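You operate a simulated robot arm through the tools that you are given. There is no shell and no other tool. Be economical: measure what you need, move in short steps, check, and stop when the job is done.

The job below is to be done with a simulated robot arm. You get a single attempt, and the scene is never put back.

Task
Press the bath pulse button to switch it on. Fetch the yellow stopper from the table top and set it on the desk right of the keyboard. Put the beaker from the table top on the disc. Take the steel cup from the table top and put it on top of the beige carton there. Open the left computer drawer, fetch the ink cartridge that says "colour" from there and set it on the desk left of the printer and shut the drawer again. Switch the white switch on. Open the left grey door, take the red plug from the left shelf under the fume cupboard and leave it on the table top and shut the door again. Any order will do. Set down upright: beaker, steel cup, ink cartridge.
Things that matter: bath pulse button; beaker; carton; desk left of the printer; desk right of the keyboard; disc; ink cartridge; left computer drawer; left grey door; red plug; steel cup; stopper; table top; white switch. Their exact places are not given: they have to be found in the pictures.

It is judged by the outcome, as a careful person would: the job done as asked, and still so three seconds after it is handed in. It fails if anything else is knocked over, pushed out of place, dropped, spilled or broken. Lids that push on must go on centred and level and be pressed home; caps that screw on are set level and turned clockwise until they are tight.

Robot
A 7-joint arm with a two-finger gripper on a trunk, on a base that drives. Base frame: it is fixed to the floor where the robot stands at the start and does not move with it; the origin is under the middle of the robot, x ahead of it, y to its left, z up; the surface under the hand at the start is at about z = 883. Lengths are in mm, angles in degrees, forces in N, time in s.
With the tool pointing down near the work surface it reaches from about 320 to 800 mm from the robot's upright axis, wherever it stands. Its first joint turns from -166.0 to 166.0 degrees. Places, roughly: bath pulse button [500, 0, 900]; beaker [-1250, -1750, 1000]; carton [-1250, -1500, 1000]; desk left of the printer (32x22 cm) [-3300, 1000, 880]; desk right of the keyboard [-1600, 1100, 900]; disc [-1500, -1250, 1000]; ink cartridge [-2750, 1000, 750]; left computer drawer [-2700, 1100, 700]; left grey door [-200, -3000, 500]; red plug (3x3x9 cm) [-100, -3100, 500]; steel cup (8x8x9 cm) [-1800, -1400, 900]; stopper [-1250, -1750, 1000]; table top [-1600, -1600, 900]; white switch [-1100, -2900, 1200]. Payload 2.45 kg.
The TCP is the grasp point between the finger pads, 27 mm short of the fingertips. In the tool frame z runs along the fingers and y along their closing line. Largest opening 80 mm; the body of the gripper starts 54 mm behind the TCP.
Orientation is told as [roll, pitch, yaw] about the base's x, y, z axes, in that order, counted from this pose: with the fingers straight down and closing along the base's y, the tool's x points along the base's -x, its y along +y and its z along -z.

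Tools
- The arm moves only by the tool step_arm. Its argument "moves" is a list of rows, each an object of numbers (a shift or turn left out is 0, a gripper value left out holds the last): "claw": the finger opening in mm, from 0 to 80; "x", "y", "z": the shift along the tool's x, y, z in mm; "ax", "ay", "az": the turn, a rotation vector about the tool's x, y, z in degrees. In form: [{"claw": .., "x": .., "y": .., "z": .., "ax": .., "ay": .., "az": ..}, ...]. A call has 1 to 8 rows; each row shifts and turns the commanded pose from where the row before left it, along the tool's axes as they then stand. A row lasts 0.2 s, in which the tool goes at most 50 mm and 8.6 degrees; a call with a longer step from one row to the next is refused whole, and so is a gripper value outside its range. Where a pose cannot be reached the arm comes as near as it can. A force on the tool above 40 N (or 10 N above the force at the start of the call, whichever is more), or a blocked arm, ends the call early, and 0.2 s more pass. Each finger travels about 153 mm/s and halts on what it meets, pressing with about 30 N; the grip force reading is that of the motor and also rises with nothing between the fingers. The clock runs only during rows and for 0.2 s after the last one: add rows that do not move to give the fingers time. The reply holds the time, the measured pose of the TCP, the force on the tool along the base axes, the opening and the grip force, in the units named above and with some noise, with the torque about the TCP (base axes, N m) and any sound that the robot's microphone picked up.
- Cameras (640 x 400 px; columns grow to the right, rows downward): "scene" is now at [53.4, 104.5, 1621]; the picture's right is [-0.43, -0.90, 0.00], its down [-0.65, 0.31, -0.69] and it looks along [0.62, -0.30, -0.72] (base axes); focal length 273 px, centre (320, 200). "wrist" rides on the gripper at [63, 12, -79] in the tool frame; the picture's right is [-0.19, 0.98, 0.00], its down [-0.72, -0.14, -0.68] and it looks along [-0.67, -0.13, 0.73] (tool axes); focal length 226 px, centre (320, 200).
- grab_frame(camera): a new picture of that camera. No time passes.
- move_column(by): slides the trunk up (or, below 0, down) by that many mm; the arm and the scene camera ride with it, the base frame stays. It gives what a move gives, with no picture.
- steer(legs): drives the robot by 1 to 6 legs, each [ahead, turn to the left] in mm and degrees, along the robot's own axes; the way and the turn of a leg run together, so that a leg with both is an arc; at most 1500 mm and 180 degrees a leg. The arm and the cameras ride along, it lands a little off, and it stops where it bumps. It gives what a move gives.
- pan_tilt(pan, tilt): turns the head with the scene camera to pan (to the left, within 120 degrees either way) and tilt (down, from -29 to 69), counted from straight ahead of the robot. It gives what a move gives.
- pixel_to_xyz(camera, pixels): for up to 12 pixels [column, row] of the newest picture of that camera ("zoom" is the newest enlarged one), the place [x, y, z] in the base frame of the surface seen there, good to about 2 mm. No time passes.
- zoom(camera, box): a new picture of the part [left, top, right, bottom] of that camera's present view, enlarged. No time passes.
- sign_off(): hands the job in; it is judged then, once.

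Work in short steps. Measure before you move; look again where a grasp or a placing could have gone wrong, and mend it. You have 322 turns and 186 pictures in all, those below and enlarged ones among them. Open the gripper and draw the arm clear of the work before you hand the job in, unless the task says otherwise; then end with one line.

The tools are called after "Call:" as a command line: name --argument value ..., lists and objects as JSON in quotes. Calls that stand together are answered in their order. step_arm: Moves the arm, as the interface text tells. Its arguments: {"type":"object","properties":{"moves":{"type":"array","items":{"type":"object","properties":{"claw":{"type":"number"},"x":{"type":"number"},"y":{"type":"number"},"z":{"type":"number"},"ax":{"type":"number"},"ay":{"type":"number"},"az":{"type":"number"}}}}},"required":["moves"]} The other tools are called the same way: move_column (by) slides the trunk up or down; steer (legs) drives the base; pan_tilt (pan, tilt) turns the head that bears the scene camera; grab_frame (camera) takes a picture; pixel_to_xyz (camera, pixels) gives the place of the surface under pixels of a picture; zoom (camera, box) takes an enlarged picture of a part of a camera's view; sign_off () hands the job in.

At the start:

```text
t: 0.0
tcp_pos: [511.1, 33.6, 1150.6]
tool_rot: [-0.1, 0.0, -0.1]
wrist_force: [0.8, -0.8, 0.6]
ft_torque: [-0.01, -0.01, -0.02]
gripper_width: 80.1
finger_force: 0.2
trunk travel left (down, up): [-250.0, 290.0]
robot x, y, heading: [2.0, -0.4, 0.1]
head pan, tilt: [-25.4, 46.4]
```

scene: 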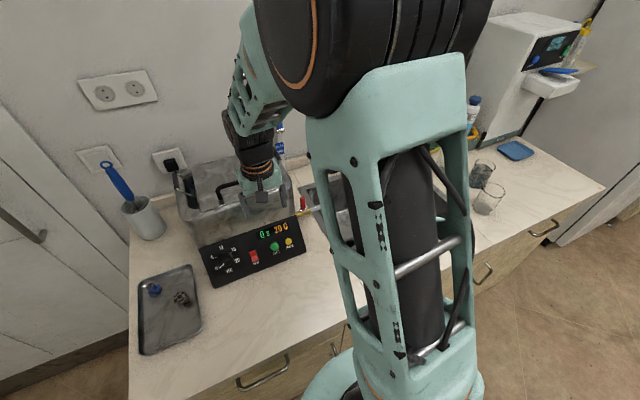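
wrist: 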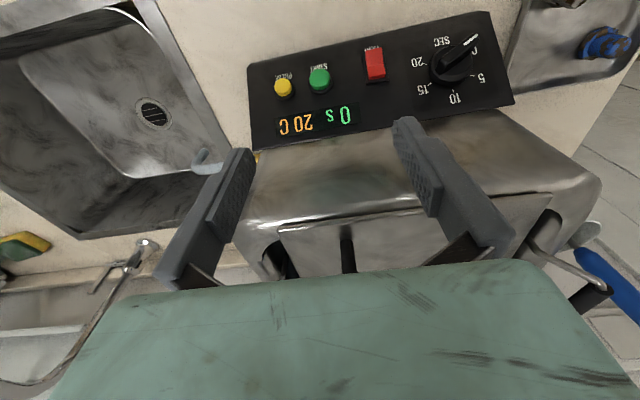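

The wrist view shows the bath panel with a yellow button (283,86), a green one (319,80) and a red rocker (375,64). I zoom in to read the labels and measure them.

Call:
zoom --camera "wrist" --box '[250, 20, 420, 140]'

Call:
pixel_to_xyz --camera "wrist" --pixels '[[283, 87], [319, 80], [375, 64], [283, 110], [265, 90], [300, 95], [350, 100], [270, 140], [258, 78], [480, 30]]'

```text
3.33 times, centred on (335, 80) of wrist
```

zoom: 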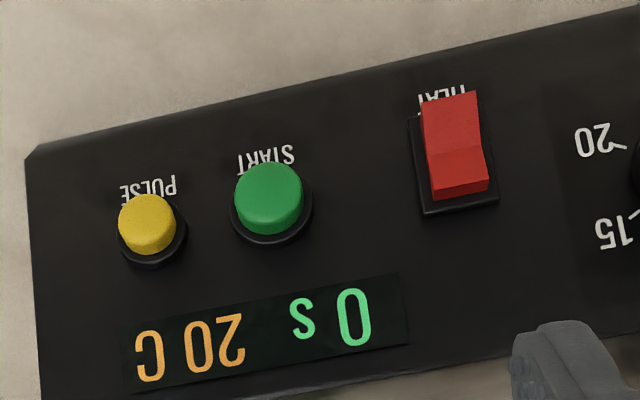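

```text
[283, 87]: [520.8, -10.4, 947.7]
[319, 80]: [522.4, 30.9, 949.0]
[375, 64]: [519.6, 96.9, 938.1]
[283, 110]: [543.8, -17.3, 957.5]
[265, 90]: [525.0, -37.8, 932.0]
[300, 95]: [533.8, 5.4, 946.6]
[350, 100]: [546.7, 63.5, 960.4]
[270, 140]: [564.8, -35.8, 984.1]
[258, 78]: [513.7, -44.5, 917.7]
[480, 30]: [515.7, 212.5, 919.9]
```

The yellow "PULSE" button's top is at about (521,-10,948). The panel slopes about 52°, with normal (-0.79,0,0.61). I close the fingers and pitch the tool to match it.

Call:
step_arm --moves '[{"claw": 0, "x": 20, "y": -15}, {"ay": -7.5, "x": 20, "y": -15}, {"ay": -7.5, "y": -14}, {"ay": -7.5}, {"ay": -7.5}, {"ay": -7.5}, {"ay": -7.5}, {"ay": -7}]'

```text
t: 1.8
tcp_pos: [486.4, -11.5, 1152.7]
tool_rot: [0.0, -52.0, 0.1]
wrist_force: [0.8, -0.9, -1.2]
ft_torque: [0.0, -0.02, -0.03]
gripper_width: 0.0
finger_force: 30.3
out of reach, approached as far as the arm can: row 8
trunk travel left (down, up): [-250.0, 290.0]
robot x, y, heading: [-2.3, -0.7, 0.1]
head pan, tilt: [-25.4, 46.4]
```

The tool is now pitched 52°. I move to a standoff 40 mm in front of the button.

Call:
step_arm --moves '[{"x": 35, "z": 21.6}, {"x": 35, "z": 21.6}, {"x": 35, "z": 21.6}, {"x": 35.7, "z": 21.6}, {}]'

Call:
grab_frame --camera "wrist"

```text
t: 3.0
tcp_pos: [479.5, -12.3, 989.9]
tool_rot: [0.1, -51.9, 0.0]
wrist_force: [0.5, -0.4, -0.3]
ft_torque: [0.03, -0.02, -0.03]
gripper_width: 0.0
finger_force: 30.0
out of reach, approached as far as the arm can: row 1, 2
trunk travel left (down, up): [-250.0, 290.0]
robot x, y, heading: [-5.0, -2.9, 0.2]
head pan, tilt: [-25.4, 46.4]
```

```text
182 pictures are left
```

wrist: 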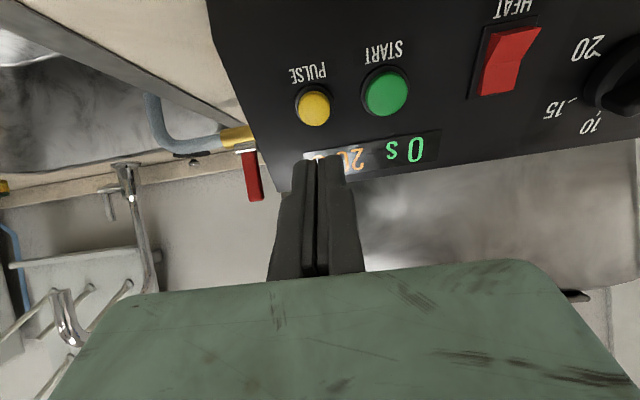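

Now I have a clear view of the yellow button at (313,107), so I re-measure it.

Call:
pixel_to_xyz --camera "wrist" --pixels '[[313, 107], [306, 107], [321, 107], [313, 97], [386, 92], [313, 135]]'

```text
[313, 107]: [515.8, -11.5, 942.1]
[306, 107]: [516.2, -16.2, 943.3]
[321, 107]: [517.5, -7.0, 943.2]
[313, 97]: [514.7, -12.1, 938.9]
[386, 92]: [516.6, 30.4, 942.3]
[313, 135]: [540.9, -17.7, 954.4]
```

The tip needs about +14 along tool x and 31 along tool z to touch. I shift sideways, then approach to just short of contact.

Call:
step_arm --moves '[{"x": 14, "y": 0.7}, {"z": 12}, {"z": 12}, {}]'

Call:
zoom --camera "wrist" --box '[220, 20, 460, 170]'

```text
t: 4.0
tcp_pos: [490.4, -11.8, 962.8]
tool_rot: [0.0, -52.0, 0.1]
wrist_force: [-0.4, -0.1, 0.3]
ft_torque: [-0.01, -0.04, 0.03]
gripper_width: 0.0
finger_force: 30.3
trunk travel left (down, up): [-250.0, 290.0]
robot x, y, heading: [-0.6, 0.2, 0.2]
head pan, tilt: [-25.4, 46.4]
```

```text
2.67 times, centred on (340, 95) of wrist
```

zoom: 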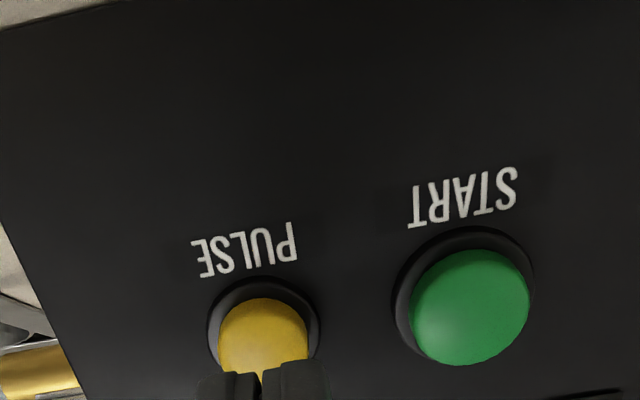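

The fingertips line up with the yellow button, about 6 mm short of it. I press in small steps.

Call:
step_arm --moves '[{"z": 3, "x": -0.5}, {"z": 2}, {"z": 2}, {"z": 2}, {"z": 2}]'

```text
t: 5.2
tcp_pos: [497.6, -11.9, 956.6]
tool_rot: [0.0, -52.0, 0.0]
wrist_force: [0.3, 0.1, 0.1]
ft_torque: [-0.02, 0.0, 0.02]
gripper_width: 0.0
finger_force: 29.5
trunk travel left (down, up): [-250.0, 290.0]
robot x, y, heading: [0.9, -1.5, 0.1]
head pan, tilt: [-25.4, 46.4]
```

There is no contact yet, so I continue in small steps.

Call:
step_arm --moves '[{"z": 1.5}, {"z": 1.5}, {"z": 1.5}]'

Call:
zoom --camera "wrist" --box '[220, 20, 460, 170]'

```text
t: 6.0
tcp_pos: [502.9, -10.7, 953.6]
tool_rot: [0.0, -52.0, 0.0]
wrist_force: [-0.9, 0.5, 0.2]
ft_torque: [-0.01, -0.01, 0.01]
gripper_width: 0.0
finger_force: 29.6
trunk travel left (down, up): [-250.0, 290.0]
robot x, y, heading: [-3.2, 3.7, -0.0]
head pan, tilt: [-25.4, 46.4]
```

```text
2.67 times, centred on (340, 95) of wrist
```

zoom: 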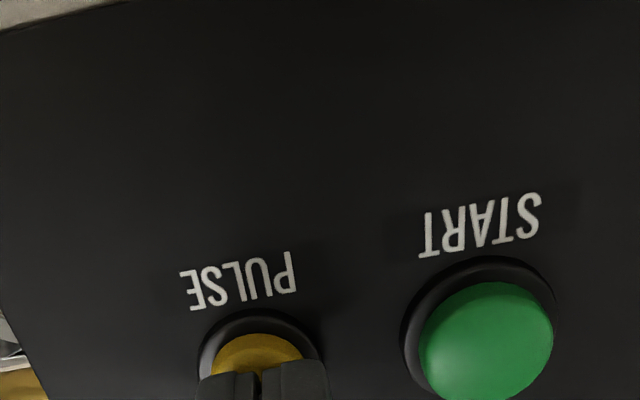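

Still no force. The fingers are in front of the button, so I keep going.

Call:
step_arm --moves '[{"z": 1.5}, {"z": 1.5}, {"z": 1.5}, {}]'

```text
t: 7.0
tcp_pos: [505.4, -11.0, 951.8]
tool_rot: [-0.1, -51.9, -0.1]
wrist_force: [-0.1, 0.5, -0.1]
ft_torque: [0.0, -0.03, 0.0]
gripper_width: 0.0
finger_force: 30.0
trunk travel left (down, up): [-250.0, 290.0]
robot x, y, heading: [-0.9, -0.1, 0.1]
head pan, tilt: [-25.4, 46.4]
```

Call:
step_arm --moves '[{"z": 1.5}, {"z": 1.5}, {"z": 1.5}, {}]'

Call:
grab_frame --camera "wrist"

```text
t: 8.0
tcp_pos: [508.4, -10.1, 947.7]
tool_rot: [0.0, -52.0, -0.1]
wrist_force: [-3.0, -0.9, 5.2]
ft_torque: [-0.05, -0.03, -0.01]
gripper_width: 5.8
finger_force: 29.6
trunk travel left (down, up): [-250.0, 290.0]
robot x, y, heading: [0.9, 0.7, -0.4]
head pan, tilt: [-25.4, 46.4]
heard: click
```

```text
179 pictures are left
```

wrist: 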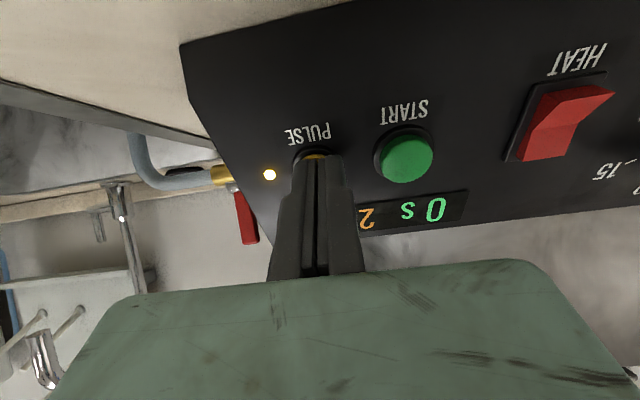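

There was a click, and a lamp beside PULSE is lit at (269,174). I retract along the tool axis and level the tool again.

Call:
step_arm --moves '[{"z": -20}, {"z": -40}, {"z": -40}, {"x": -30, "z": -30}, {"x": -40, "z": -10}, {"x": -40, "z": -10}]'

Call:
grab_frame --camera "wrist"

```text
t: 9.4
tcp_pos: [518.5, -13.5, 1109.7]
tool_rot: [0.0, -51.9, 0.1]
wrist_force: [-0.6, -0.6, -0.8]
ft_torque: [0.02, 0.04, -0.03]
gripper_width: 0.0
finger_force: 30.0
out of reach, approached as far as the arm can: row 2, 3, 4
trunk travel left (down, up): [-250.0, 290.0]
robot x, y, heading: [-2.2, 1.5, 0.1]
head pan, tilt: [-25.4, 46.4]
```

```text
178 pictures are left
```

wrist: 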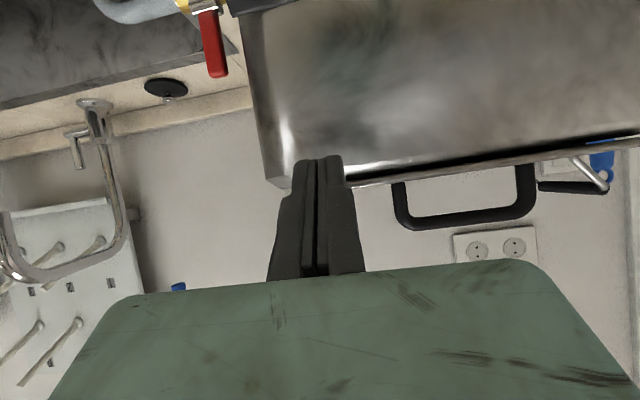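

Clear of the panel. I level the tool and lift it, then fold the arm in for driving.

Call:
step_arm --moves '[{"ay": 8, "x": 0, "z": -30}, {"ay": 8, "z": -30}, {"ay": 8, "z": -30}, {"ay": 8}, {"ay": 8}, {"ay": 8}, {"ay": 4}]'

Call:
pan_tilt --pan -60 --tilt 20

Call:
grab_frame --camera "scene"

```text
t: 11.0
tcp_pos: [457.2, -13.2, 1174.1]
tool_rot: [0.0, 0.1, 0.0]
wrist_force: [0.2, -0.4, -0.9]
ft_torque: [-0.01, 0.01, -0.01]
gripper_width: 0.1
finger_force: 29.5
trunk travel left (down, up): [-250.0, 290.0]
robot x, y, heading: [-0.6, -3.2, -0.0]
head pan, tilt: [-25.4, 46.4]
```

```text
t: 12.0
tcp_pos: [457.3, -13.0, 1174.2]
tool_rot: [0.0, 0.1, 0.1]
wrist_force: [0.1, -0.6, 0.2]
ft_torque: [-0.05, -0.01, -0.03]
gripper_width: 0.0
finger_force: 29.3
trunk travel left (down, up): [-250.0, 290.0]
robot x, y, heading: [2.9, 0.8, 0.1]
head pan, tilt: [-60.0, 20.0]
```

```text
177 pictures are left
```

scene: 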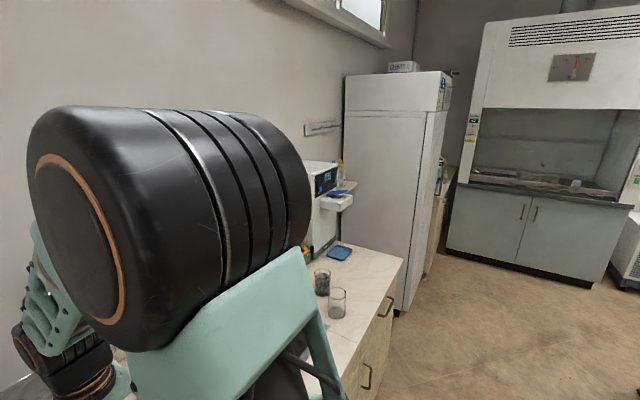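

The fume cupboard with two grey doors is at the far end. I pan further right to see the table.

Call:
pan_tilt --pan -118 --tilt 20

Call:
grab_frame --camera "scene"

Call:
pixel_to_xyz --camera "scene" --pixels '[[320, 390], [320, 300], [100, 300], [550, 300], [320, 200]]'

```text
t: 13.3
tcp_pos: [458.0, -13.0, 1173.9]
tool_rot: [0.0, 0.1, 0.0]
wrist_force: [0.0, 0.6, -0.1]
ft_torque: [0.0, -0.01, 0.02]
gripper_width: 0.3
finger_force: 29.9
trunk travel left (down, up): [-250.0, 290.0]
robot x, y, heading: [-1.2, -1.9, -0.1]
head pan, tilt: [-118.0, 20.0]
```

```text
176 pictures are left
```

scene: 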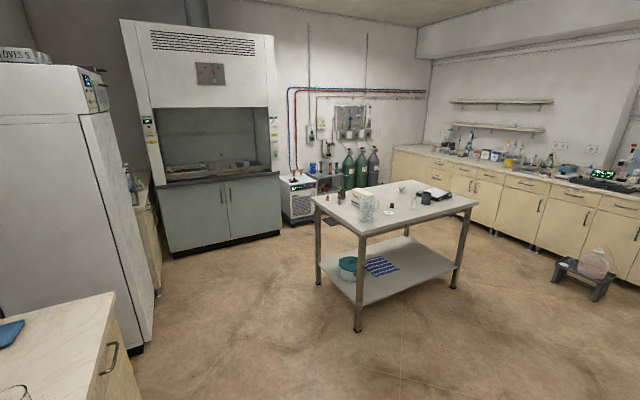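

```text
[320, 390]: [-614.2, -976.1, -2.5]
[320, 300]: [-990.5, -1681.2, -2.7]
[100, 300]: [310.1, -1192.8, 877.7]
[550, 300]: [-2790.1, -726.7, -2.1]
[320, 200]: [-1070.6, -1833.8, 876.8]
```

I zoom on the table and the fume cupboard, and measure the table's corners.

Call:
zoom --camera "scene" --box '[300, 160, 490, 280]'

Call:
pixel_to_xyz --camera "scene" --pixels '[[315, 203], [360, 235], [476, 204], [400, 184], [357, 330], [319, 282], [452, 286], [170, 250], [280, 232], [228, 210], [276, 125], [300, 219]]'

Call:
zoom --camera "scene" --box '[120, 90, 330, 250]'

```text
3.33 times, centred on (395, 220) of scene
```

zoom: 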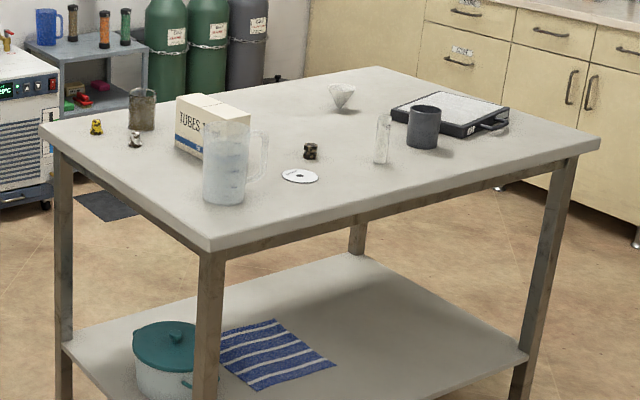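

```text
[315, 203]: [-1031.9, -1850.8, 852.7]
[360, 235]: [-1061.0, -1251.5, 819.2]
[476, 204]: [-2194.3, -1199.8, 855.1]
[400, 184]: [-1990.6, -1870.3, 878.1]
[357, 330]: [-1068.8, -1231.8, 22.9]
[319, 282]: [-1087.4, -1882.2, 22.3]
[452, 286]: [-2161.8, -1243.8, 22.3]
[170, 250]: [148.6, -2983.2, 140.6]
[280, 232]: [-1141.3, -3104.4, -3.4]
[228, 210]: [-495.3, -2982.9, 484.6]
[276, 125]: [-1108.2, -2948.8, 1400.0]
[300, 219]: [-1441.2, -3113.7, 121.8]
```

```text
2.50 times, centred on (225, 170) of scene
```

zoom: 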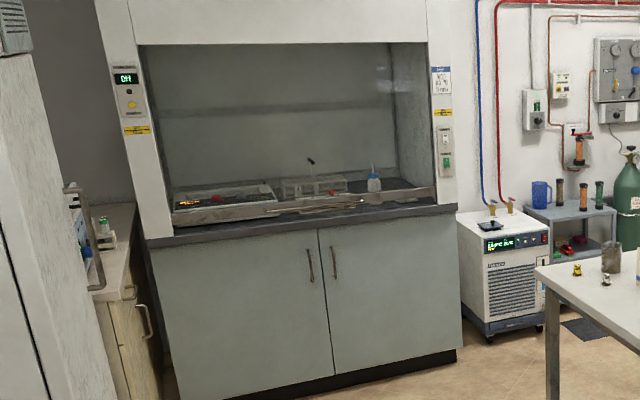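

I measure the objects on the table in the first zoom's region.

Call:
zoom --camera "scene" --box '[310, 175, 410, 237]'

Call:
pixel_to_xyz --camera "scene" --pixels '[[329, 199], [340, 203], [342, 193], [366, 192], [355, 190], [366, 212], [390, 213], [393, 205], [414, 203], [426, 198], [402, 188], [435, 193]]'

```text
6.40 times, centred on (360, 206) of scene
```

zoom: 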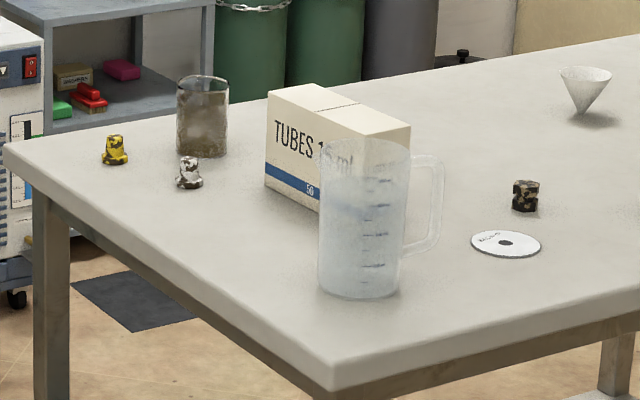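

```text
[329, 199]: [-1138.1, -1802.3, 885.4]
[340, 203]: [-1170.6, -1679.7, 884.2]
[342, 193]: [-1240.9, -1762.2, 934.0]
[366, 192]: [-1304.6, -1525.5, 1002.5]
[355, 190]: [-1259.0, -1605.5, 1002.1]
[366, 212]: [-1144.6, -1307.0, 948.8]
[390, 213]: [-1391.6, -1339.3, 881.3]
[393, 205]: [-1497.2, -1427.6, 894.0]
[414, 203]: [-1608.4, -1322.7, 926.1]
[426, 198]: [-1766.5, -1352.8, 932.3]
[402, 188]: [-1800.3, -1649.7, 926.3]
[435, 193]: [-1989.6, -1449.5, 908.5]
```

I found the layout: yellow stopper (-1138,-1802), beaker (-1241,-1765), CD disc (-1391,-1339), carton (-1290,-1560, top 1002) and dark cup (-1770,-1370). I drive to the table's +x side.

Call:
steer --legs '[[-350, 0], [0, -90], [1500, 0], [0, -90], [300, 0]]'

Call:
pan_tilt --pan 0 --tilt 45

Call:
grab_frame --camera "scene"

Call:
grab_frame --camera "wrist"

```text
t: 32.1
tcp_pos: [-1169.4, -1448.3, 1173.8]
tool_rot: [0.0, 0.0, 177.4]
wrist_force: [-0.7, -0.4, 0.5]
ft_torque: [0.01, 0.0, 0.01]
gripper_width: 0.0
finger_force: 30.0
trunk travel left (down, up): [-250.0, 290.0]
robot x, y, heading: [-713.3, -1483.0, 177.4]
head pan, tilt: [-118.0, 20.0]
```

```text
t: 34.1
tcp_pos: [-1170.4, -1447.8, 1173.9]
tool_rot: [0.0, 0.0, 177.4]
wrist_force: [-0.1, 0.4, -0.2]
ft_torque: [-0.02, -0.01, 0.03]
gripper_width: 0.0
finger_force: 29.9
trunk travel left (down, up): [-250.0, 290.0]
robot x, y, heading: [-713.0, -1485.2, 177.6]
head pan, tilt: [0.0, 45.0]
```

```text
172 pictures are left
```

scene: 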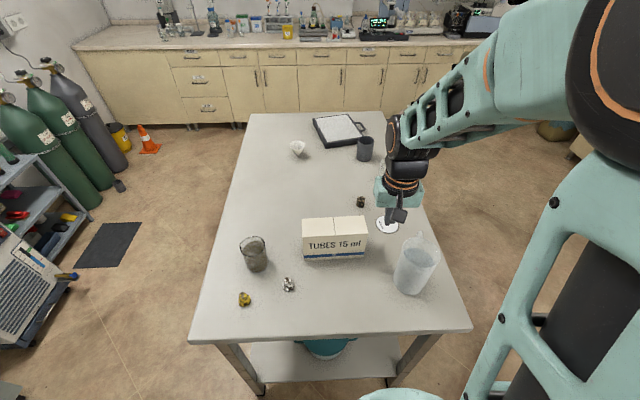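

```text
171 pictures are left
```

wrist: 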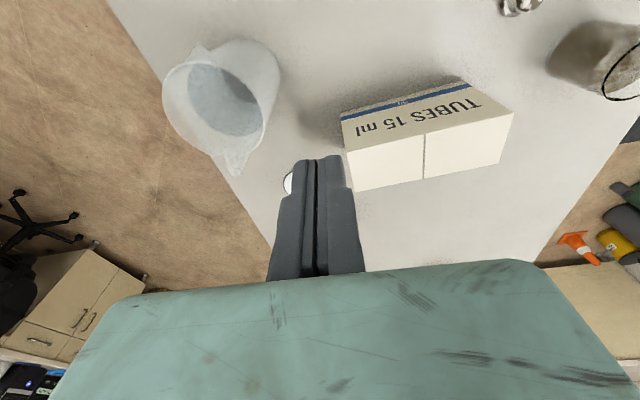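

Good position at the table. I zoom in and measure the beaker, disc, carton and jug.

Call:
zoom --camera "scene" --box '[210, 180, 450, 330]'

Call:
pixel_to_xyz --camera "scene" --pixels '[[253, 240], [240, 243], [266, 243], [255, 270], [253, 249], [244, 298], [288, 285], [387, 224], [378, 224], [397, 226], [335, 222], [415, 260]]'

```text
2.67 times, centred on (330, 255) of scene
```

zoom: 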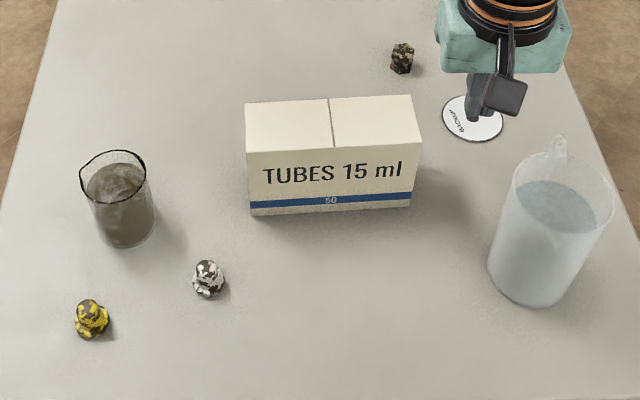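

```text
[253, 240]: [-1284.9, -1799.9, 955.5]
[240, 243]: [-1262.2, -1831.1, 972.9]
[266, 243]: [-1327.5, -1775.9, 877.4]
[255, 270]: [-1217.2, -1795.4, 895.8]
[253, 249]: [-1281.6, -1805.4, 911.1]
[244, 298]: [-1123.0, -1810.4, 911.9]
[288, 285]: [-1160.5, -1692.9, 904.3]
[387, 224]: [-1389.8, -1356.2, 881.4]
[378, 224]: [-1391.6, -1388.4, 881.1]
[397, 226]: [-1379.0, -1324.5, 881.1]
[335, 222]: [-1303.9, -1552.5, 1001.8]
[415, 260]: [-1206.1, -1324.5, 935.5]
```

I move the hand over near the beaker to view it with the wrist camera.

Call:
step_arm --moves '[{"x": 16, "y": 42, "claw": 80}, {"x": 16, "y": 42}, {"x": 16, "y": 42}, {"x": 16, "y": 42}, {"x": 16, "y": 42}, {"x": 16, "y": 42}, {"x": 15, "y": 42}, {"x": 14, "y": 42}]'

Call:
grab_frame --camera "wrist"

```text
t: 35.9
tcp_pos: [-1061.4, -1792.1, 1174.9]
tool_rot: [0.0, 0.0, 177.4]
wrist_force: [1.0, 0.1, 0.1]
ft_torque: [-0.03, -0.03, -0.03]
gripper_width: 80.2
finger_force: 0.1
trunk travel left (down, up): [-250.0, 290.0]
robot x, y, heading: [-714.2, -1485.2, 177.5]
head pan, tilt: [0.0, 45.0]
```

```text
169 pictures are left
```

wrist: 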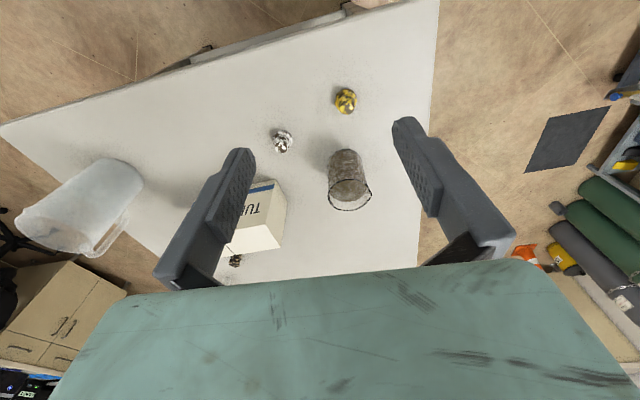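

I zoom on the beaker and stopper in the wrist view.

Call:
zoom --camera "wrist" --box '[260, 75, 400, 220]'

Call:
pixel_to_xyz --camera "wrist" --pixels '[[329, 196], [371, 194], [348, 211], [350, 179], [345, 151], [332, 165], [365, 175], [345, 100], [345, 92], [283, 140], [346, 168], [358, 160]]'

```text
2.76 times, centred on (330, 148) of wrist
```

zoom: 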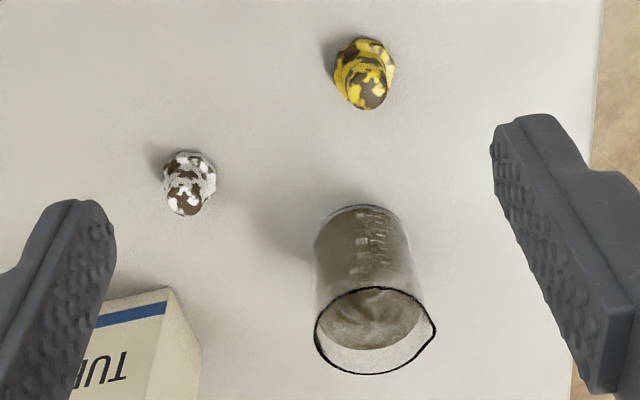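

```text
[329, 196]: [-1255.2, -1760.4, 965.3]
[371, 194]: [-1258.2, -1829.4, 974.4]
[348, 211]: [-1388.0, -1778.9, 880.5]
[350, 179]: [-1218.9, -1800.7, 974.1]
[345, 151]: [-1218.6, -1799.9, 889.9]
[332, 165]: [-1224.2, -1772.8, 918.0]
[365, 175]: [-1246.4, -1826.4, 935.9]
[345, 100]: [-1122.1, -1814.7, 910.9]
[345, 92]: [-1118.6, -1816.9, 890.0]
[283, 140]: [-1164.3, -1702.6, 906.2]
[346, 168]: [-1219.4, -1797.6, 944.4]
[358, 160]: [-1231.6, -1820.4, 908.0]
```

The beaker is about 66 mm wide, centred near (-1252,-1795), with its rim at z 974 and its spout toward -y. I move above it and yaw 40° so the fingers miss the spout.

Call:
step_arm --moves '[{"x": -47.6, "y": 2.9}, {"x": -47.6, "y": 2.9}, {"x": -47.6, "y": 2.9}, {"x": -47.6, "y": 2.9}, {"az": 8.5}, {"az": 8.5}, {"az": 8.5}, {"az": 8.5}]'

Call:
step_arm --moves '[{"az": 6}, {"z": 40}, {"z": 40}, {"z": 30}, {}]'

Call:
grab_frame --camera "wrist"

Call:
grab_frame --camera "scene"

```text
t: 37.7
tcp_pos: [-1252.2, -1794.3, 1175.4]
tool_rot: [0.0, 0.0, 143.2]
wrist_force: [-0.4, 0.5, -0.3]
ft_torque: [0.01, -0.01, 0.0]
gripper_width: 80.0
finger_force: 0.0
trunk travel left (down, up): [-250.0, 290.0]
robot x, y, heading: [-715.5, -1482.9, 177.2]
head pan, tilt: [0.0, 45.0]
```

```text
t: 38.9
tcp_pos: [-1253.1, -1793.4, 1066.8]
tool_rot: [0.0, -0.1, 137.5]
wrist_force: [-0.5, -0.5, 0.3]
ft_torque: [0.0, -0.02, 0.01]
gripper_width: 80.1
finger_force: 0.1
trunk travel left (down, up): [-250.0, 290.0]
robot x, y, heading: [-713.2, -1482.5, 177.5]
head pan, tilt: [0.0, 45.0]
```

```text
167 pictures are left
```

wrist: 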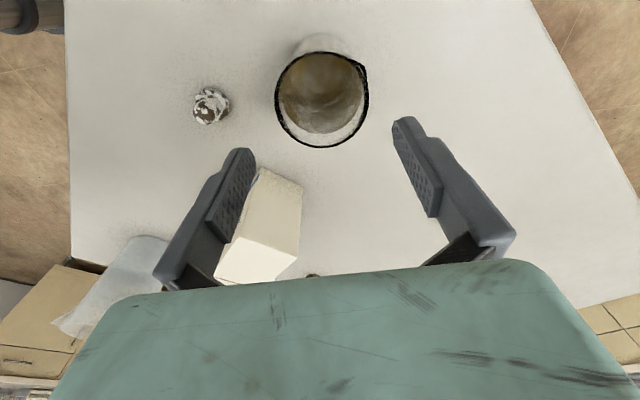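

```text
166 pictures are left
```

scene: 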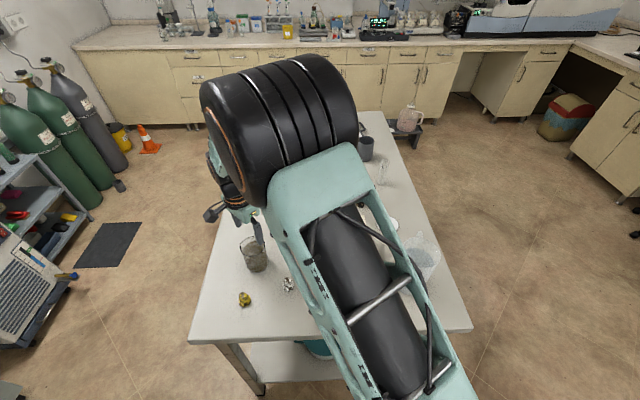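

The rim centre appears at about (320,101), while the TCP axis projects to (320,107) at rim height. I measure rim points to confirm the offset.

Call:
pixel_to_xyz --camera "wrist" --pixels '[[275, 100], [320, 148], [320, 52], [363, 110], [285, 70], [285, 130], [352, 135], [320, 98], [350, 65]]'

```text
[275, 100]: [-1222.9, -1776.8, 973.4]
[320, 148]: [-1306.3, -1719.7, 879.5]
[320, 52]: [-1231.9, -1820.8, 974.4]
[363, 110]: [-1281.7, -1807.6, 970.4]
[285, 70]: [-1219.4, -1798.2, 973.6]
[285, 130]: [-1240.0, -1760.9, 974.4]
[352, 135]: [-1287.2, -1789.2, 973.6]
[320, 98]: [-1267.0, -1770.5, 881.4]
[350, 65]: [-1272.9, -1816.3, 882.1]
```

The rim fit gives centre (-1253,-1793) and radius 34.4, which matches the TCP. I descend to z≈935 in steps and close.

Call:
step_arm --moves '[{"z": 40}, {"z": 40}, {"z": 27}, {"z": 25}, {}]'

Call:
zoom --camera "scene" --box '[190, 170, 310, 320]'

```text
t: 40.1
tcp_pos: [-1253.3, -1793.3, 931.8]
tool_rot: [0.0, 0.0, 137.5]
wrist_force: [0.9, -0.1, -0.2]
ft_torque: [0.02, -0.02, 0.01]
gripper_width: 79.9
finger_force: 0.0
trunk travel left (down, up): [-250.0, 290.0]
robot x, y, heading: [-716.4, -1482.7, 177.6]
head pan, tilt: [0.0, 45.0]
```

```text
2.67 times, centred on (250, 245) of scene
```

zoom: 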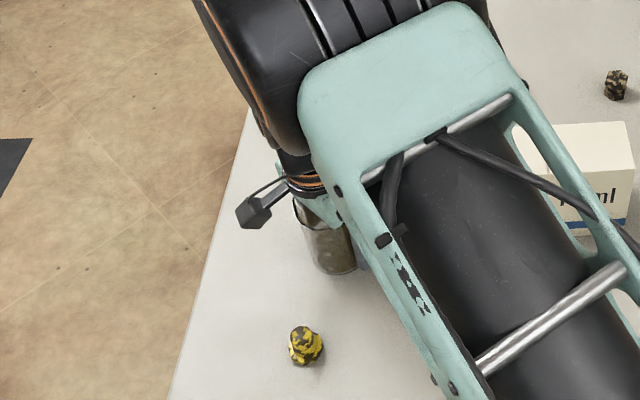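

The fingers straddle the beaker with no contact force. I close them and lift slightly.

Call:
step_arm --moves '[{"claw": 60}, {"claw": 60}, {"claw": 60}, {"claw": 60}]'

Call:
step_arm --moves '[{"z": -5}, {"z": -10}, {"z": -15}, {}]'

Call:
grab_frame --camera "wrist"

```text
t: 41.1
tcp_pos: [-1252.9, -1792.9, 932.4]
tool_rot: [0.1, 0.0, 137.4]
wrist_force: [-0.1, 0.9, 0.4]
ft_torque: [-0.02, 0.04, 0.02]
gripper_width: 69.6
finger_force: 30.2
trunk travel left (down, up): [-250.0, 290.0]
robot x, y, heading: [-714.2, -1484.0, 177.6]
head pan, tilt: [0.0, 45.0]
```

```text
t: 42.1
tcp_pos: [-1252.4, -1793.6, 962.9]
tool_rot: [0.0, 0.1, 137.3]
wrist_force: [1.1, 0.2, -0.5]
ft_torque: [-0.02, -0.01, -0.01]
gripper_width: 69.4
finger_force: 29.9
trunk travel left (down, up): [-250.0, 290.0]
robot x, y, heading: [-714.4, -1485.6, 177.7]
head pan, tilt: [0.0, 45.0]
```

```text
164 pictures are left
```

wrist: 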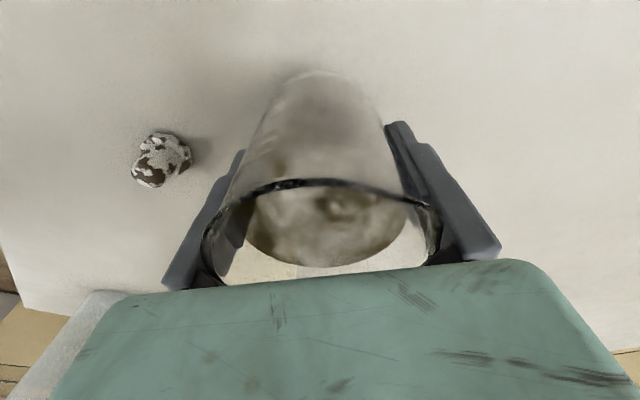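

The beaker is held. While the arm is to the left, I zoom the scene camera on the disc to measure its centre.

Call:
zoom --camera "scene" --box '[360, 200, 440, 250]'

```text
8.00 times, centred on (400, 225) of scene
```

zoom: 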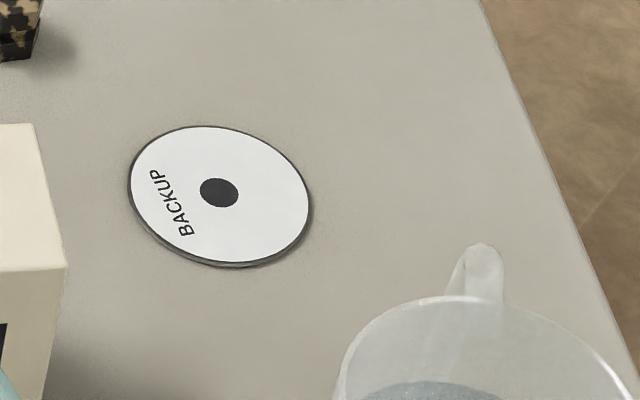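

The disc is fully visible. I measure its centre and edges, plus the jug's spout and rim.

Call:
pixel_to_xyz --camera "zoom" --pixels '[[219, 193], [140, 170], [300, 220], [205, 135], [235, 255], [160, 225], [280, 160], [480, 250], [345, 370], [430, 300]]'

```text
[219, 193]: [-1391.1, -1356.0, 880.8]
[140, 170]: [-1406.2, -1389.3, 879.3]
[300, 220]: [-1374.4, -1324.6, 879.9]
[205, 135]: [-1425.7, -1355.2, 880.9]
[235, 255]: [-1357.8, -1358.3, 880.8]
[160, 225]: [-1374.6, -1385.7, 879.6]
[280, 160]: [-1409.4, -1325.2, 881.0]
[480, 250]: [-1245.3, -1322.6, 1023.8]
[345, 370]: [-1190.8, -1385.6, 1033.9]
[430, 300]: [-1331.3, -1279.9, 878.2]
```

The disc centre is (-1391,-1356), its top z 881, and it is 78 mm wide. I lift to about 1113 and carry the beaker gently over to it.

Call:
step_arm --moves '[{"z": -20}, {"z": -30}, {"z": -30}, {"z": -30}, {"z": -30}, {"z": -15}, {}]'

Call:
step_arm --moves '[{"x": -20, "y": -11.6}, {"x": -30, "y": -17.4}, {"x": -30, "y": -17.4}, {"x": -30, "y": -17.4}, {"x": -30, "y": -17.4}, {"x": -30, "y": -17.4}, {"x": -30, "y": -17.4}, {"x": -30, "y": -17.4}]'

Call:
step_arm --moves '[{"x": -30, "y": -17.4}, {"x": -30, "y": -17.4}, {"x": -30, "y": -17.4}, {"x": -30, "y": -17.4}, {"x": -30, "y": -17.4}, {"x": -15, "y": -8.7}, {}]'

```text
t: 43.7
tcp_pos: [-1251.8, -1793.3, 1117.8]
tool_rot: [0.0, 0.0, 137.4]
wrist_force: [0.1, 0.4, -1.2]
ft_torque: [-0.01, 0.01, 0.01]
gripper_width: 69.3
finger_force: 29.6
trunk travel left (down, up): [-250.0, 290.0]
robot x, y, heading: [-714.1, -1485.4, 177.4]
head pan, tilt: [0.0, 45.0]
```

```text
t: 45.5
tcp_pos: [-1329.2, -1537.8, 1117.6]
tool_rot: [-0.1, 0.0, 137.4]
wrist_force: [-0.2, 0.1, -0.9]
ft_torque: [0.02, 0.02, 0.01]
gripper_width: 69.8
finger_force: 30.3
trunk travel left (down, up): [-250.0, 290.0]
robot x, y, heading: [-712.6, -1481.4, 177.6]
head pan, tilt: [0.0, 45.0]
```

```text
t: 47.1
tcp_pos: [-1388.2, -1358.1, 1118.9]
tool_rot: [0.0, 0.0, 137.5]
wrist_force: [1.0, -0.1, -0.6]
ft_torque: [0.03, 0.01, 0.01]
gripper_width: 69.6
finger_force: 29.9
trunk travel left (down, up): [-250.0, 290.0]
robot x, y, heading: [-712.7, -1483.3, 177.2]
head pan, tilt: [0.0, 45.0]
```

A small correction, then I descend to about 8 mm above the disc.

Call:
step_arm --moves '[{"x": -3.5, "y": 0.4}, {"z": 30}, {"z": 30}, {"z": 30}, {"z": 30}, {"z": 30}, {"z": 20}, {}]'

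Call:
grab_frame --camera "wrist"

Call:
grab_frame --camera "scene"

```text
t: 48.9
tcp_pos: [-1389.7, -1354.0, 947.2]
tool_rot: [0.0, 0.0, 137.3]
wrist_force: [0.3, -0.3, -1.1]
ft_torque: [0.0, -0.02, 0.0]
gripper_width: 69.6
finger_force: 30.8
trunk travel left (down, up): [-250.0, 290.0]
robot x, y, heading: [-716.8, -1481.4, 177.7]
head pan, tilt: [0.0, 45.0]
```

```text
162 pictures are left
```

wrist: 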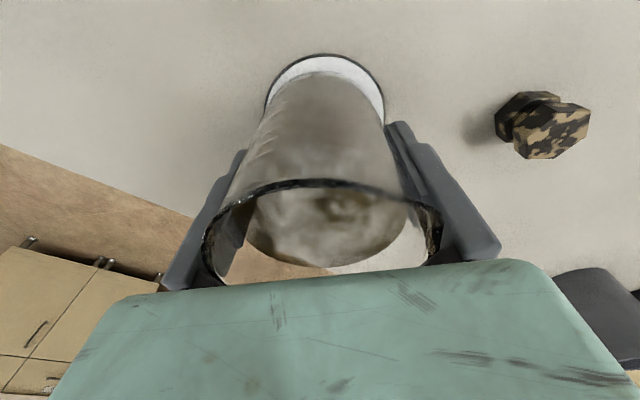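

```text
161 pictures are left
```

scene: 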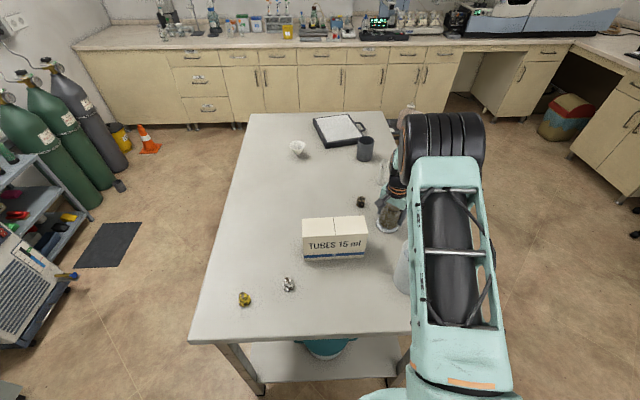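

The beaker sits centred over the disc, about 11 mm up. I lower it gently until contact.

Call:
step_arm --moves '[{"z": 5}, {"z": 3}, {"z": 1.5}, {"z": 1}, {}]'

```text
t: 50.1
tcp_pos: [-1390.4, -1355.1, 937.4]
tool_rot: [0.0, 0.0, 137.4]
wrist_force: [0.6, 1.1, -1.7]
ft_torque: [-0.01, -0.02, -0.03]
gripper_width: 69.5
finger_force: 30.2
trunk travel left (down, up): [-250.0, 290.0]
robot x, y, heading: [-709.7, -1482.4, 177.6]
head pan, tilt: [0.0, 45.0]
```

Call:
step_arm --moves '[{"z": 1}, {"z": 0.7}, {}]'

```text
t: 50.9
tcp_pos: [-1391.4, -1355.2, 936.0]
tool_rot: [0.1, 0.0, 137.3]
wrist_force: [-0.4, -0.5, 1.6]
ft_torque: [0.05, -0.07, 0.03]
gripper_width: 69.7
finger_force: 29.9
trunk travel left (down, up): [-250.0, 290.0]
robot x, y, heading: [-713.1, -1480.7, 177.6]
head pan, tilt: [0.0, 45.0]
```

The vertical force reversed sign, so the beaker is resting on the disc. I open, wait, and rise.

Call:
step_arm --moves '[{"claw": 74}, {"claw": 80}, {"claw": 80}, {"claw": 80}, {"z": -20}, {"z": -40}, {"z": -40}, {"z": -40}]'

Call:
grab_frame --camera "wrist"

```text
t: 52.7
tcp_pos: [-1389.8, -1354.3, 1076.6]
tool_rot: [-0.1, 0.0, 137.5]
wrist_force: [1.0, -0.6, -0.5]
ft_torque: [0.0, 0.04, -0.01]
gripper_width: 79.9
finger_force: 0.0
trunk travel left (down, up): [-250.0, 290.0]
robot x, y, heading: [-713.1, -1484.4, 177.6]
head pan, tilt: [0.0, 45.0]
```

```text
160 pictures are left
```

wrist: 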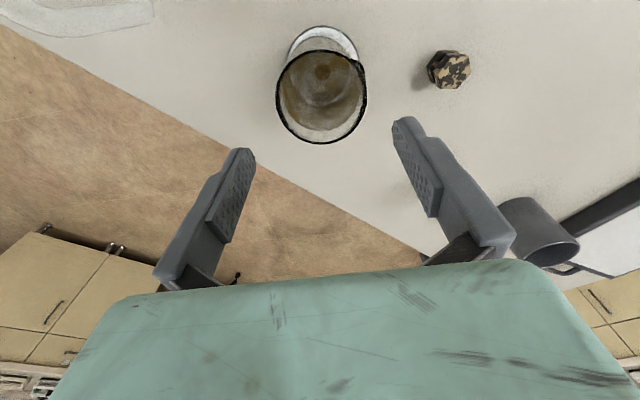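

The beaker stands on the disc. I lift, retract toward the robot and restore the yaw before driving to the +y side for the cup.

Call:
step_arm --moves '[{"z": -50}, {"z": -50}, {"x": 44, "y": -12}, {"x": 44, "y": -12}, {"x": 44, "y": -12}, {"x": 44, "y": -12}, {"x": 44, "y": -12}, {"x": 44, "y": -10}]'

Call:
step_arm --moves '[{"az": -8}, {"az": -8}, {"az": -8}, {"az": -8}, {"az": -8}]'

Call:
steer --legs '[[0, -90], [630, 0], [0, 90], [850, 0], [0, 90]]'

Call:
grab_frame --camera "scene"

```text
t: 54.5
tcp_pos: [-1147.3, -1483.3, 1177.0]
tool_rot: [0.0, -0.2, 137.4]
wrist_force: [0.3, 0.0, 0.6]
ft_torque: [0.0, 0.05, -0.02]
gripper_width: 79.7
finger_force: 0.0
trunk travel left (down, up): [-250.0, 290.0]
robot x, y, heading: [-713.5, -1482.5, 177.4]
head pan, tilt: [0.0, 45.0]
```

```text
t: 55.7
tcp_pos: [-1148.4, -1482.3, 1175.1]
tool_rot: [0.0, 0.0, 177.6]
wrist_force: [0.2, 1.0, 1.1]
ft_torque: [0.02, 0.01, -0.01]
gripper_width: 80.0
finger_force: 0.0
trunk travel left (down, up): [-250.0, 290.0]
robot x, y, heading: [-710.3, -1485.1, 177.6]
head pan, tilt: [0.0, 45.0]
```

```text
t: 75.2
tcp_pos: [-1537.4, -1244.0, 1174.2]
tool_rot: [0.0, 0.0, -94.8]
wrist_force: [0.1, -0.2, -0.8]
ft_torque: [-0.01, 0.01, 0.0]
gripper_width: 80.1
finger_force: 0.1
trunk travel left (down, up): [-250.0, 290.0]
robot x, y, heading: [-1517.4, -811.6, -95.0]
head pan, tilt: [0.0, 45.0]
```

```text
159 pictures are left
```

scene: 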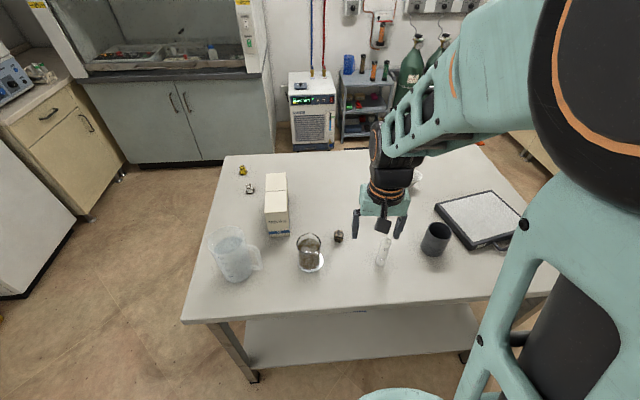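

The cup is at (435,238) and the carton top around (276,190). I zoom and measure both.

Call:
zoom --camera "scene" --box '[360, 180, 520, 280]'

Call:
pixel_to_xyz --camera "scene" --pixels '[[265, 175], [285, 174], [266, 210], [287, 208], [276, 192], [435, 226], [424, 230], [448, 230], [434, 250], [383, 238], [383, 262], [436, 236]]'

```text
4.00 times, centred on (440, 230) of scene
```

zoom: 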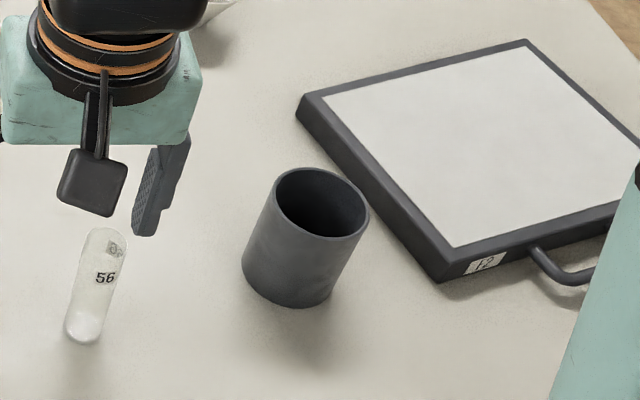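

```text
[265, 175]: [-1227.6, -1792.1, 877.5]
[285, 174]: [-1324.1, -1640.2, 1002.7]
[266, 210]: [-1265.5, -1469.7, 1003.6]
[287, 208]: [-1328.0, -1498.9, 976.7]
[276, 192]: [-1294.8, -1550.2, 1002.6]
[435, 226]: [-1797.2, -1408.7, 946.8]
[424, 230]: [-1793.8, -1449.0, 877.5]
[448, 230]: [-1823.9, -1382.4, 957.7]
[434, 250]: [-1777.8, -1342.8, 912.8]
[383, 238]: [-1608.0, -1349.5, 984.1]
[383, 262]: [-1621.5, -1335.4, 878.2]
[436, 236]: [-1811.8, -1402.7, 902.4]
```

The carton top spans x -1265..-1326 and y -1470..-1640. I drive 60 mm closer and move the wrist camera over the cup for an exact rim fit.

Call:
steer --legs '[[60, 0]]'

Call:
step_arm --moves '[{"x": 10, "y": -39}, {"x": 10, "y": -39}, {"x": 10, "y": -39}, {"x": 10, "y": -39}, {"x": 10, "y": -39}, {"x": 10, "y": -39}, {"x": 10, "y": -36}, {}]'

Call:
grab_frame --camera "wrist"

```text
t: 76.2
tcp_pos: [-1542.4, -1304.0, 1174.7]
tool_rot: [0.1, 0.1, -94.9]
wrist_force: [0.1, -0.5, -0.4]
ft_torque: [0.05, 0.03, -0.01]
gripper_width: 80.1
finger_force: 0.0
trunk travel left (down, up): [-250.0, 290.0]
robot x, y, heading: [-1527.3, -868.7, -94.8]
head pan, tilt: [0.0, 45.0]
```

```text
t: 78.0
tcp_pos: [-1807.3, -1211.4, 1176.6]
tool_rot: [0.0, 0.0, -94.9]
wrist_force: [-0.3, -0.5, 0.4]
ft_torque: [0.0, 0.01, -0.01]
gripper_width: 80.2
finger_force: 0.0
trunk travel left (down, up): [-250.0, 290.0]
robot x, y, heading: [-1528.2, -869.5, -94.3]
head pan, tilt: [0.0, 45.0]
```

```text
157 pictures are left
```

wrist: 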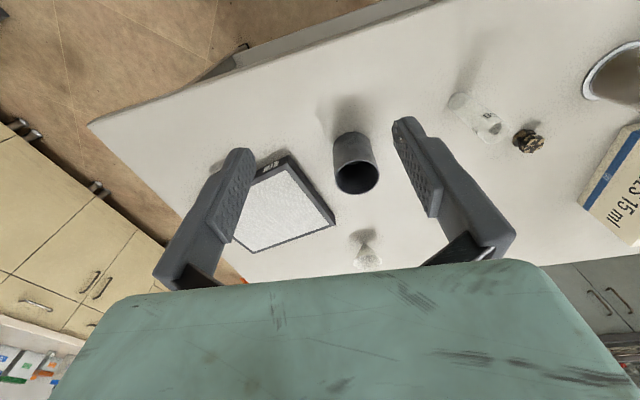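

I move above the cup for a closer rim view.

Call:
step_arm --moves '[{"x": -40, "y": 6}, {"x": -40, "y": 7}, {"x": -40, "y": 7}, {"x": -40, "y": 7}, {"z": 40}, {"z": 40}, {"z": 20}, {}]'

Call:
grab_frame --camera "wrist"

```text
t: 79.8
tcp_pos: [-1793.5, -1372.1, 1074.6]
tool_rot: [0.0, 0.0, -94.9]
wrist_force: [0.1, -0.4, -0.2]
ft_torque: [0.01, 0.0, -0.02]
gripper_width: 80.2
finger_force: 0.1
trunk travel left (down, up): [-250.0, 290.0]
robot x, y, heading: [-1525.0, -866.9, -94.6]
head pan, tilt: [0.0, 45.0]
```

```text
156 pictures are left
```

wrist: 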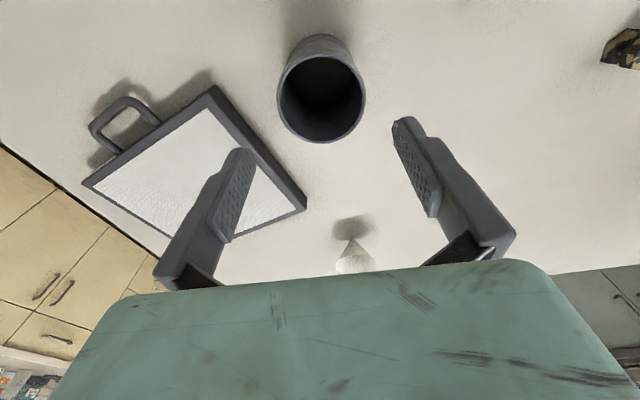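

The rim spans 277–365 px, so it is roughly 73 mm across. I measure rim points.

Call:
pixel_to_xyz --camera "wrist" --pixels '[[279, 98], [364, 98], [321, 140], [320, 55], [289, 68], [352, 68], [289, 125], [352, 128], [320, 45]]'

```text
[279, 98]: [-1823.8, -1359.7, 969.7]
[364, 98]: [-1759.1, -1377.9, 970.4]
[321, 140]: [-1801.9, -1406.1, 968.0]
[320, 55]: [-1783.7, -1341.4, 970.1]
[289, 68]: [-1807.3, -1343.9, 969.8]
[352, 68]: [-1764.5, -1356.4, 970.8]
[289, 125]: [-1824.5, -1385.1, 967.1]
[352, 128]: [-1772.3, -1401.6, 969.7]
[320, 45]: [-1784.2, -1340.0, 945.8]
```

The cup's centre is about (-1793,-1373) and its diameter about 70, with the rim at z 970. I check how close the device's edge is to the left finger.

Call:
pixel_to_xyz --camera "wrist" --pixels '[[214, 88], [255, 140], [303, 200], [235, 112]]'

```text
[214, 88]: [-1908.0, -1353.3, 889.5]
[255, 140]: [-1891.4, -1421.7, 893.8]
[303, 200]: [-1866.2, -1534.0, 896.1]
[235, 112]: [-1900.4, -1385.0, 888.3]
```

The device is over 45 mm clear of the finger. I descend to z≈932 and grip the cup.

Call:
step_arm --moves '[{"z": 40, "x": -1}, {"z": 40}, {"z": 40}, {"z": 22}, {}, {"claw": 60}, {"claw": 60}, {"claw": 60}]'

Call:
step_arm --moves '[{"z": -5}, {"z": -20}, {"z": -30}, {}]'

Call:
grab_frame --camera "wrist"

```text
t: 81.6
tcp_pos: [-1792.7, -1373.0, 932.7]
tool_rot: [0.0, 0.0, -94.9]
wrist_force: [-0.5, 0.8, 0.0]
ft_torque: [-0.03, 0.04, -0.02]
gripper_width: 71.1
finger_force: 29.7
trunk travel left (down, up): [-250.0, 290.0]
robot x, y, heading: [-1522.0, -871.6, -94.6]
head pan, tilt: [0.0, 45.0]
```

```text
t: 82.6
tcp_pos: [-1793.2, -1373.0, 987.6]
tool_rot: [-0.1, 0.0, -94.9]
wrist_force: [0.2, 0.0, -3.0]
ft_torque: [0.03, -0.01, -0.05]
gripper_width: 70.7
finger_force: 30.1
trunk travel left (down, up): [-250.0, 290.0]
robot x, y, heading: [-1525.4, -871.4, -94.6]
head pan, tilt: [0.0, 45.0]
```

```text
155 pictures are left
```

wrist: 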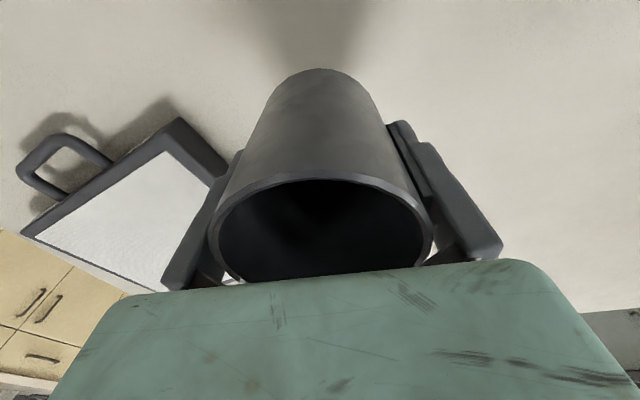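

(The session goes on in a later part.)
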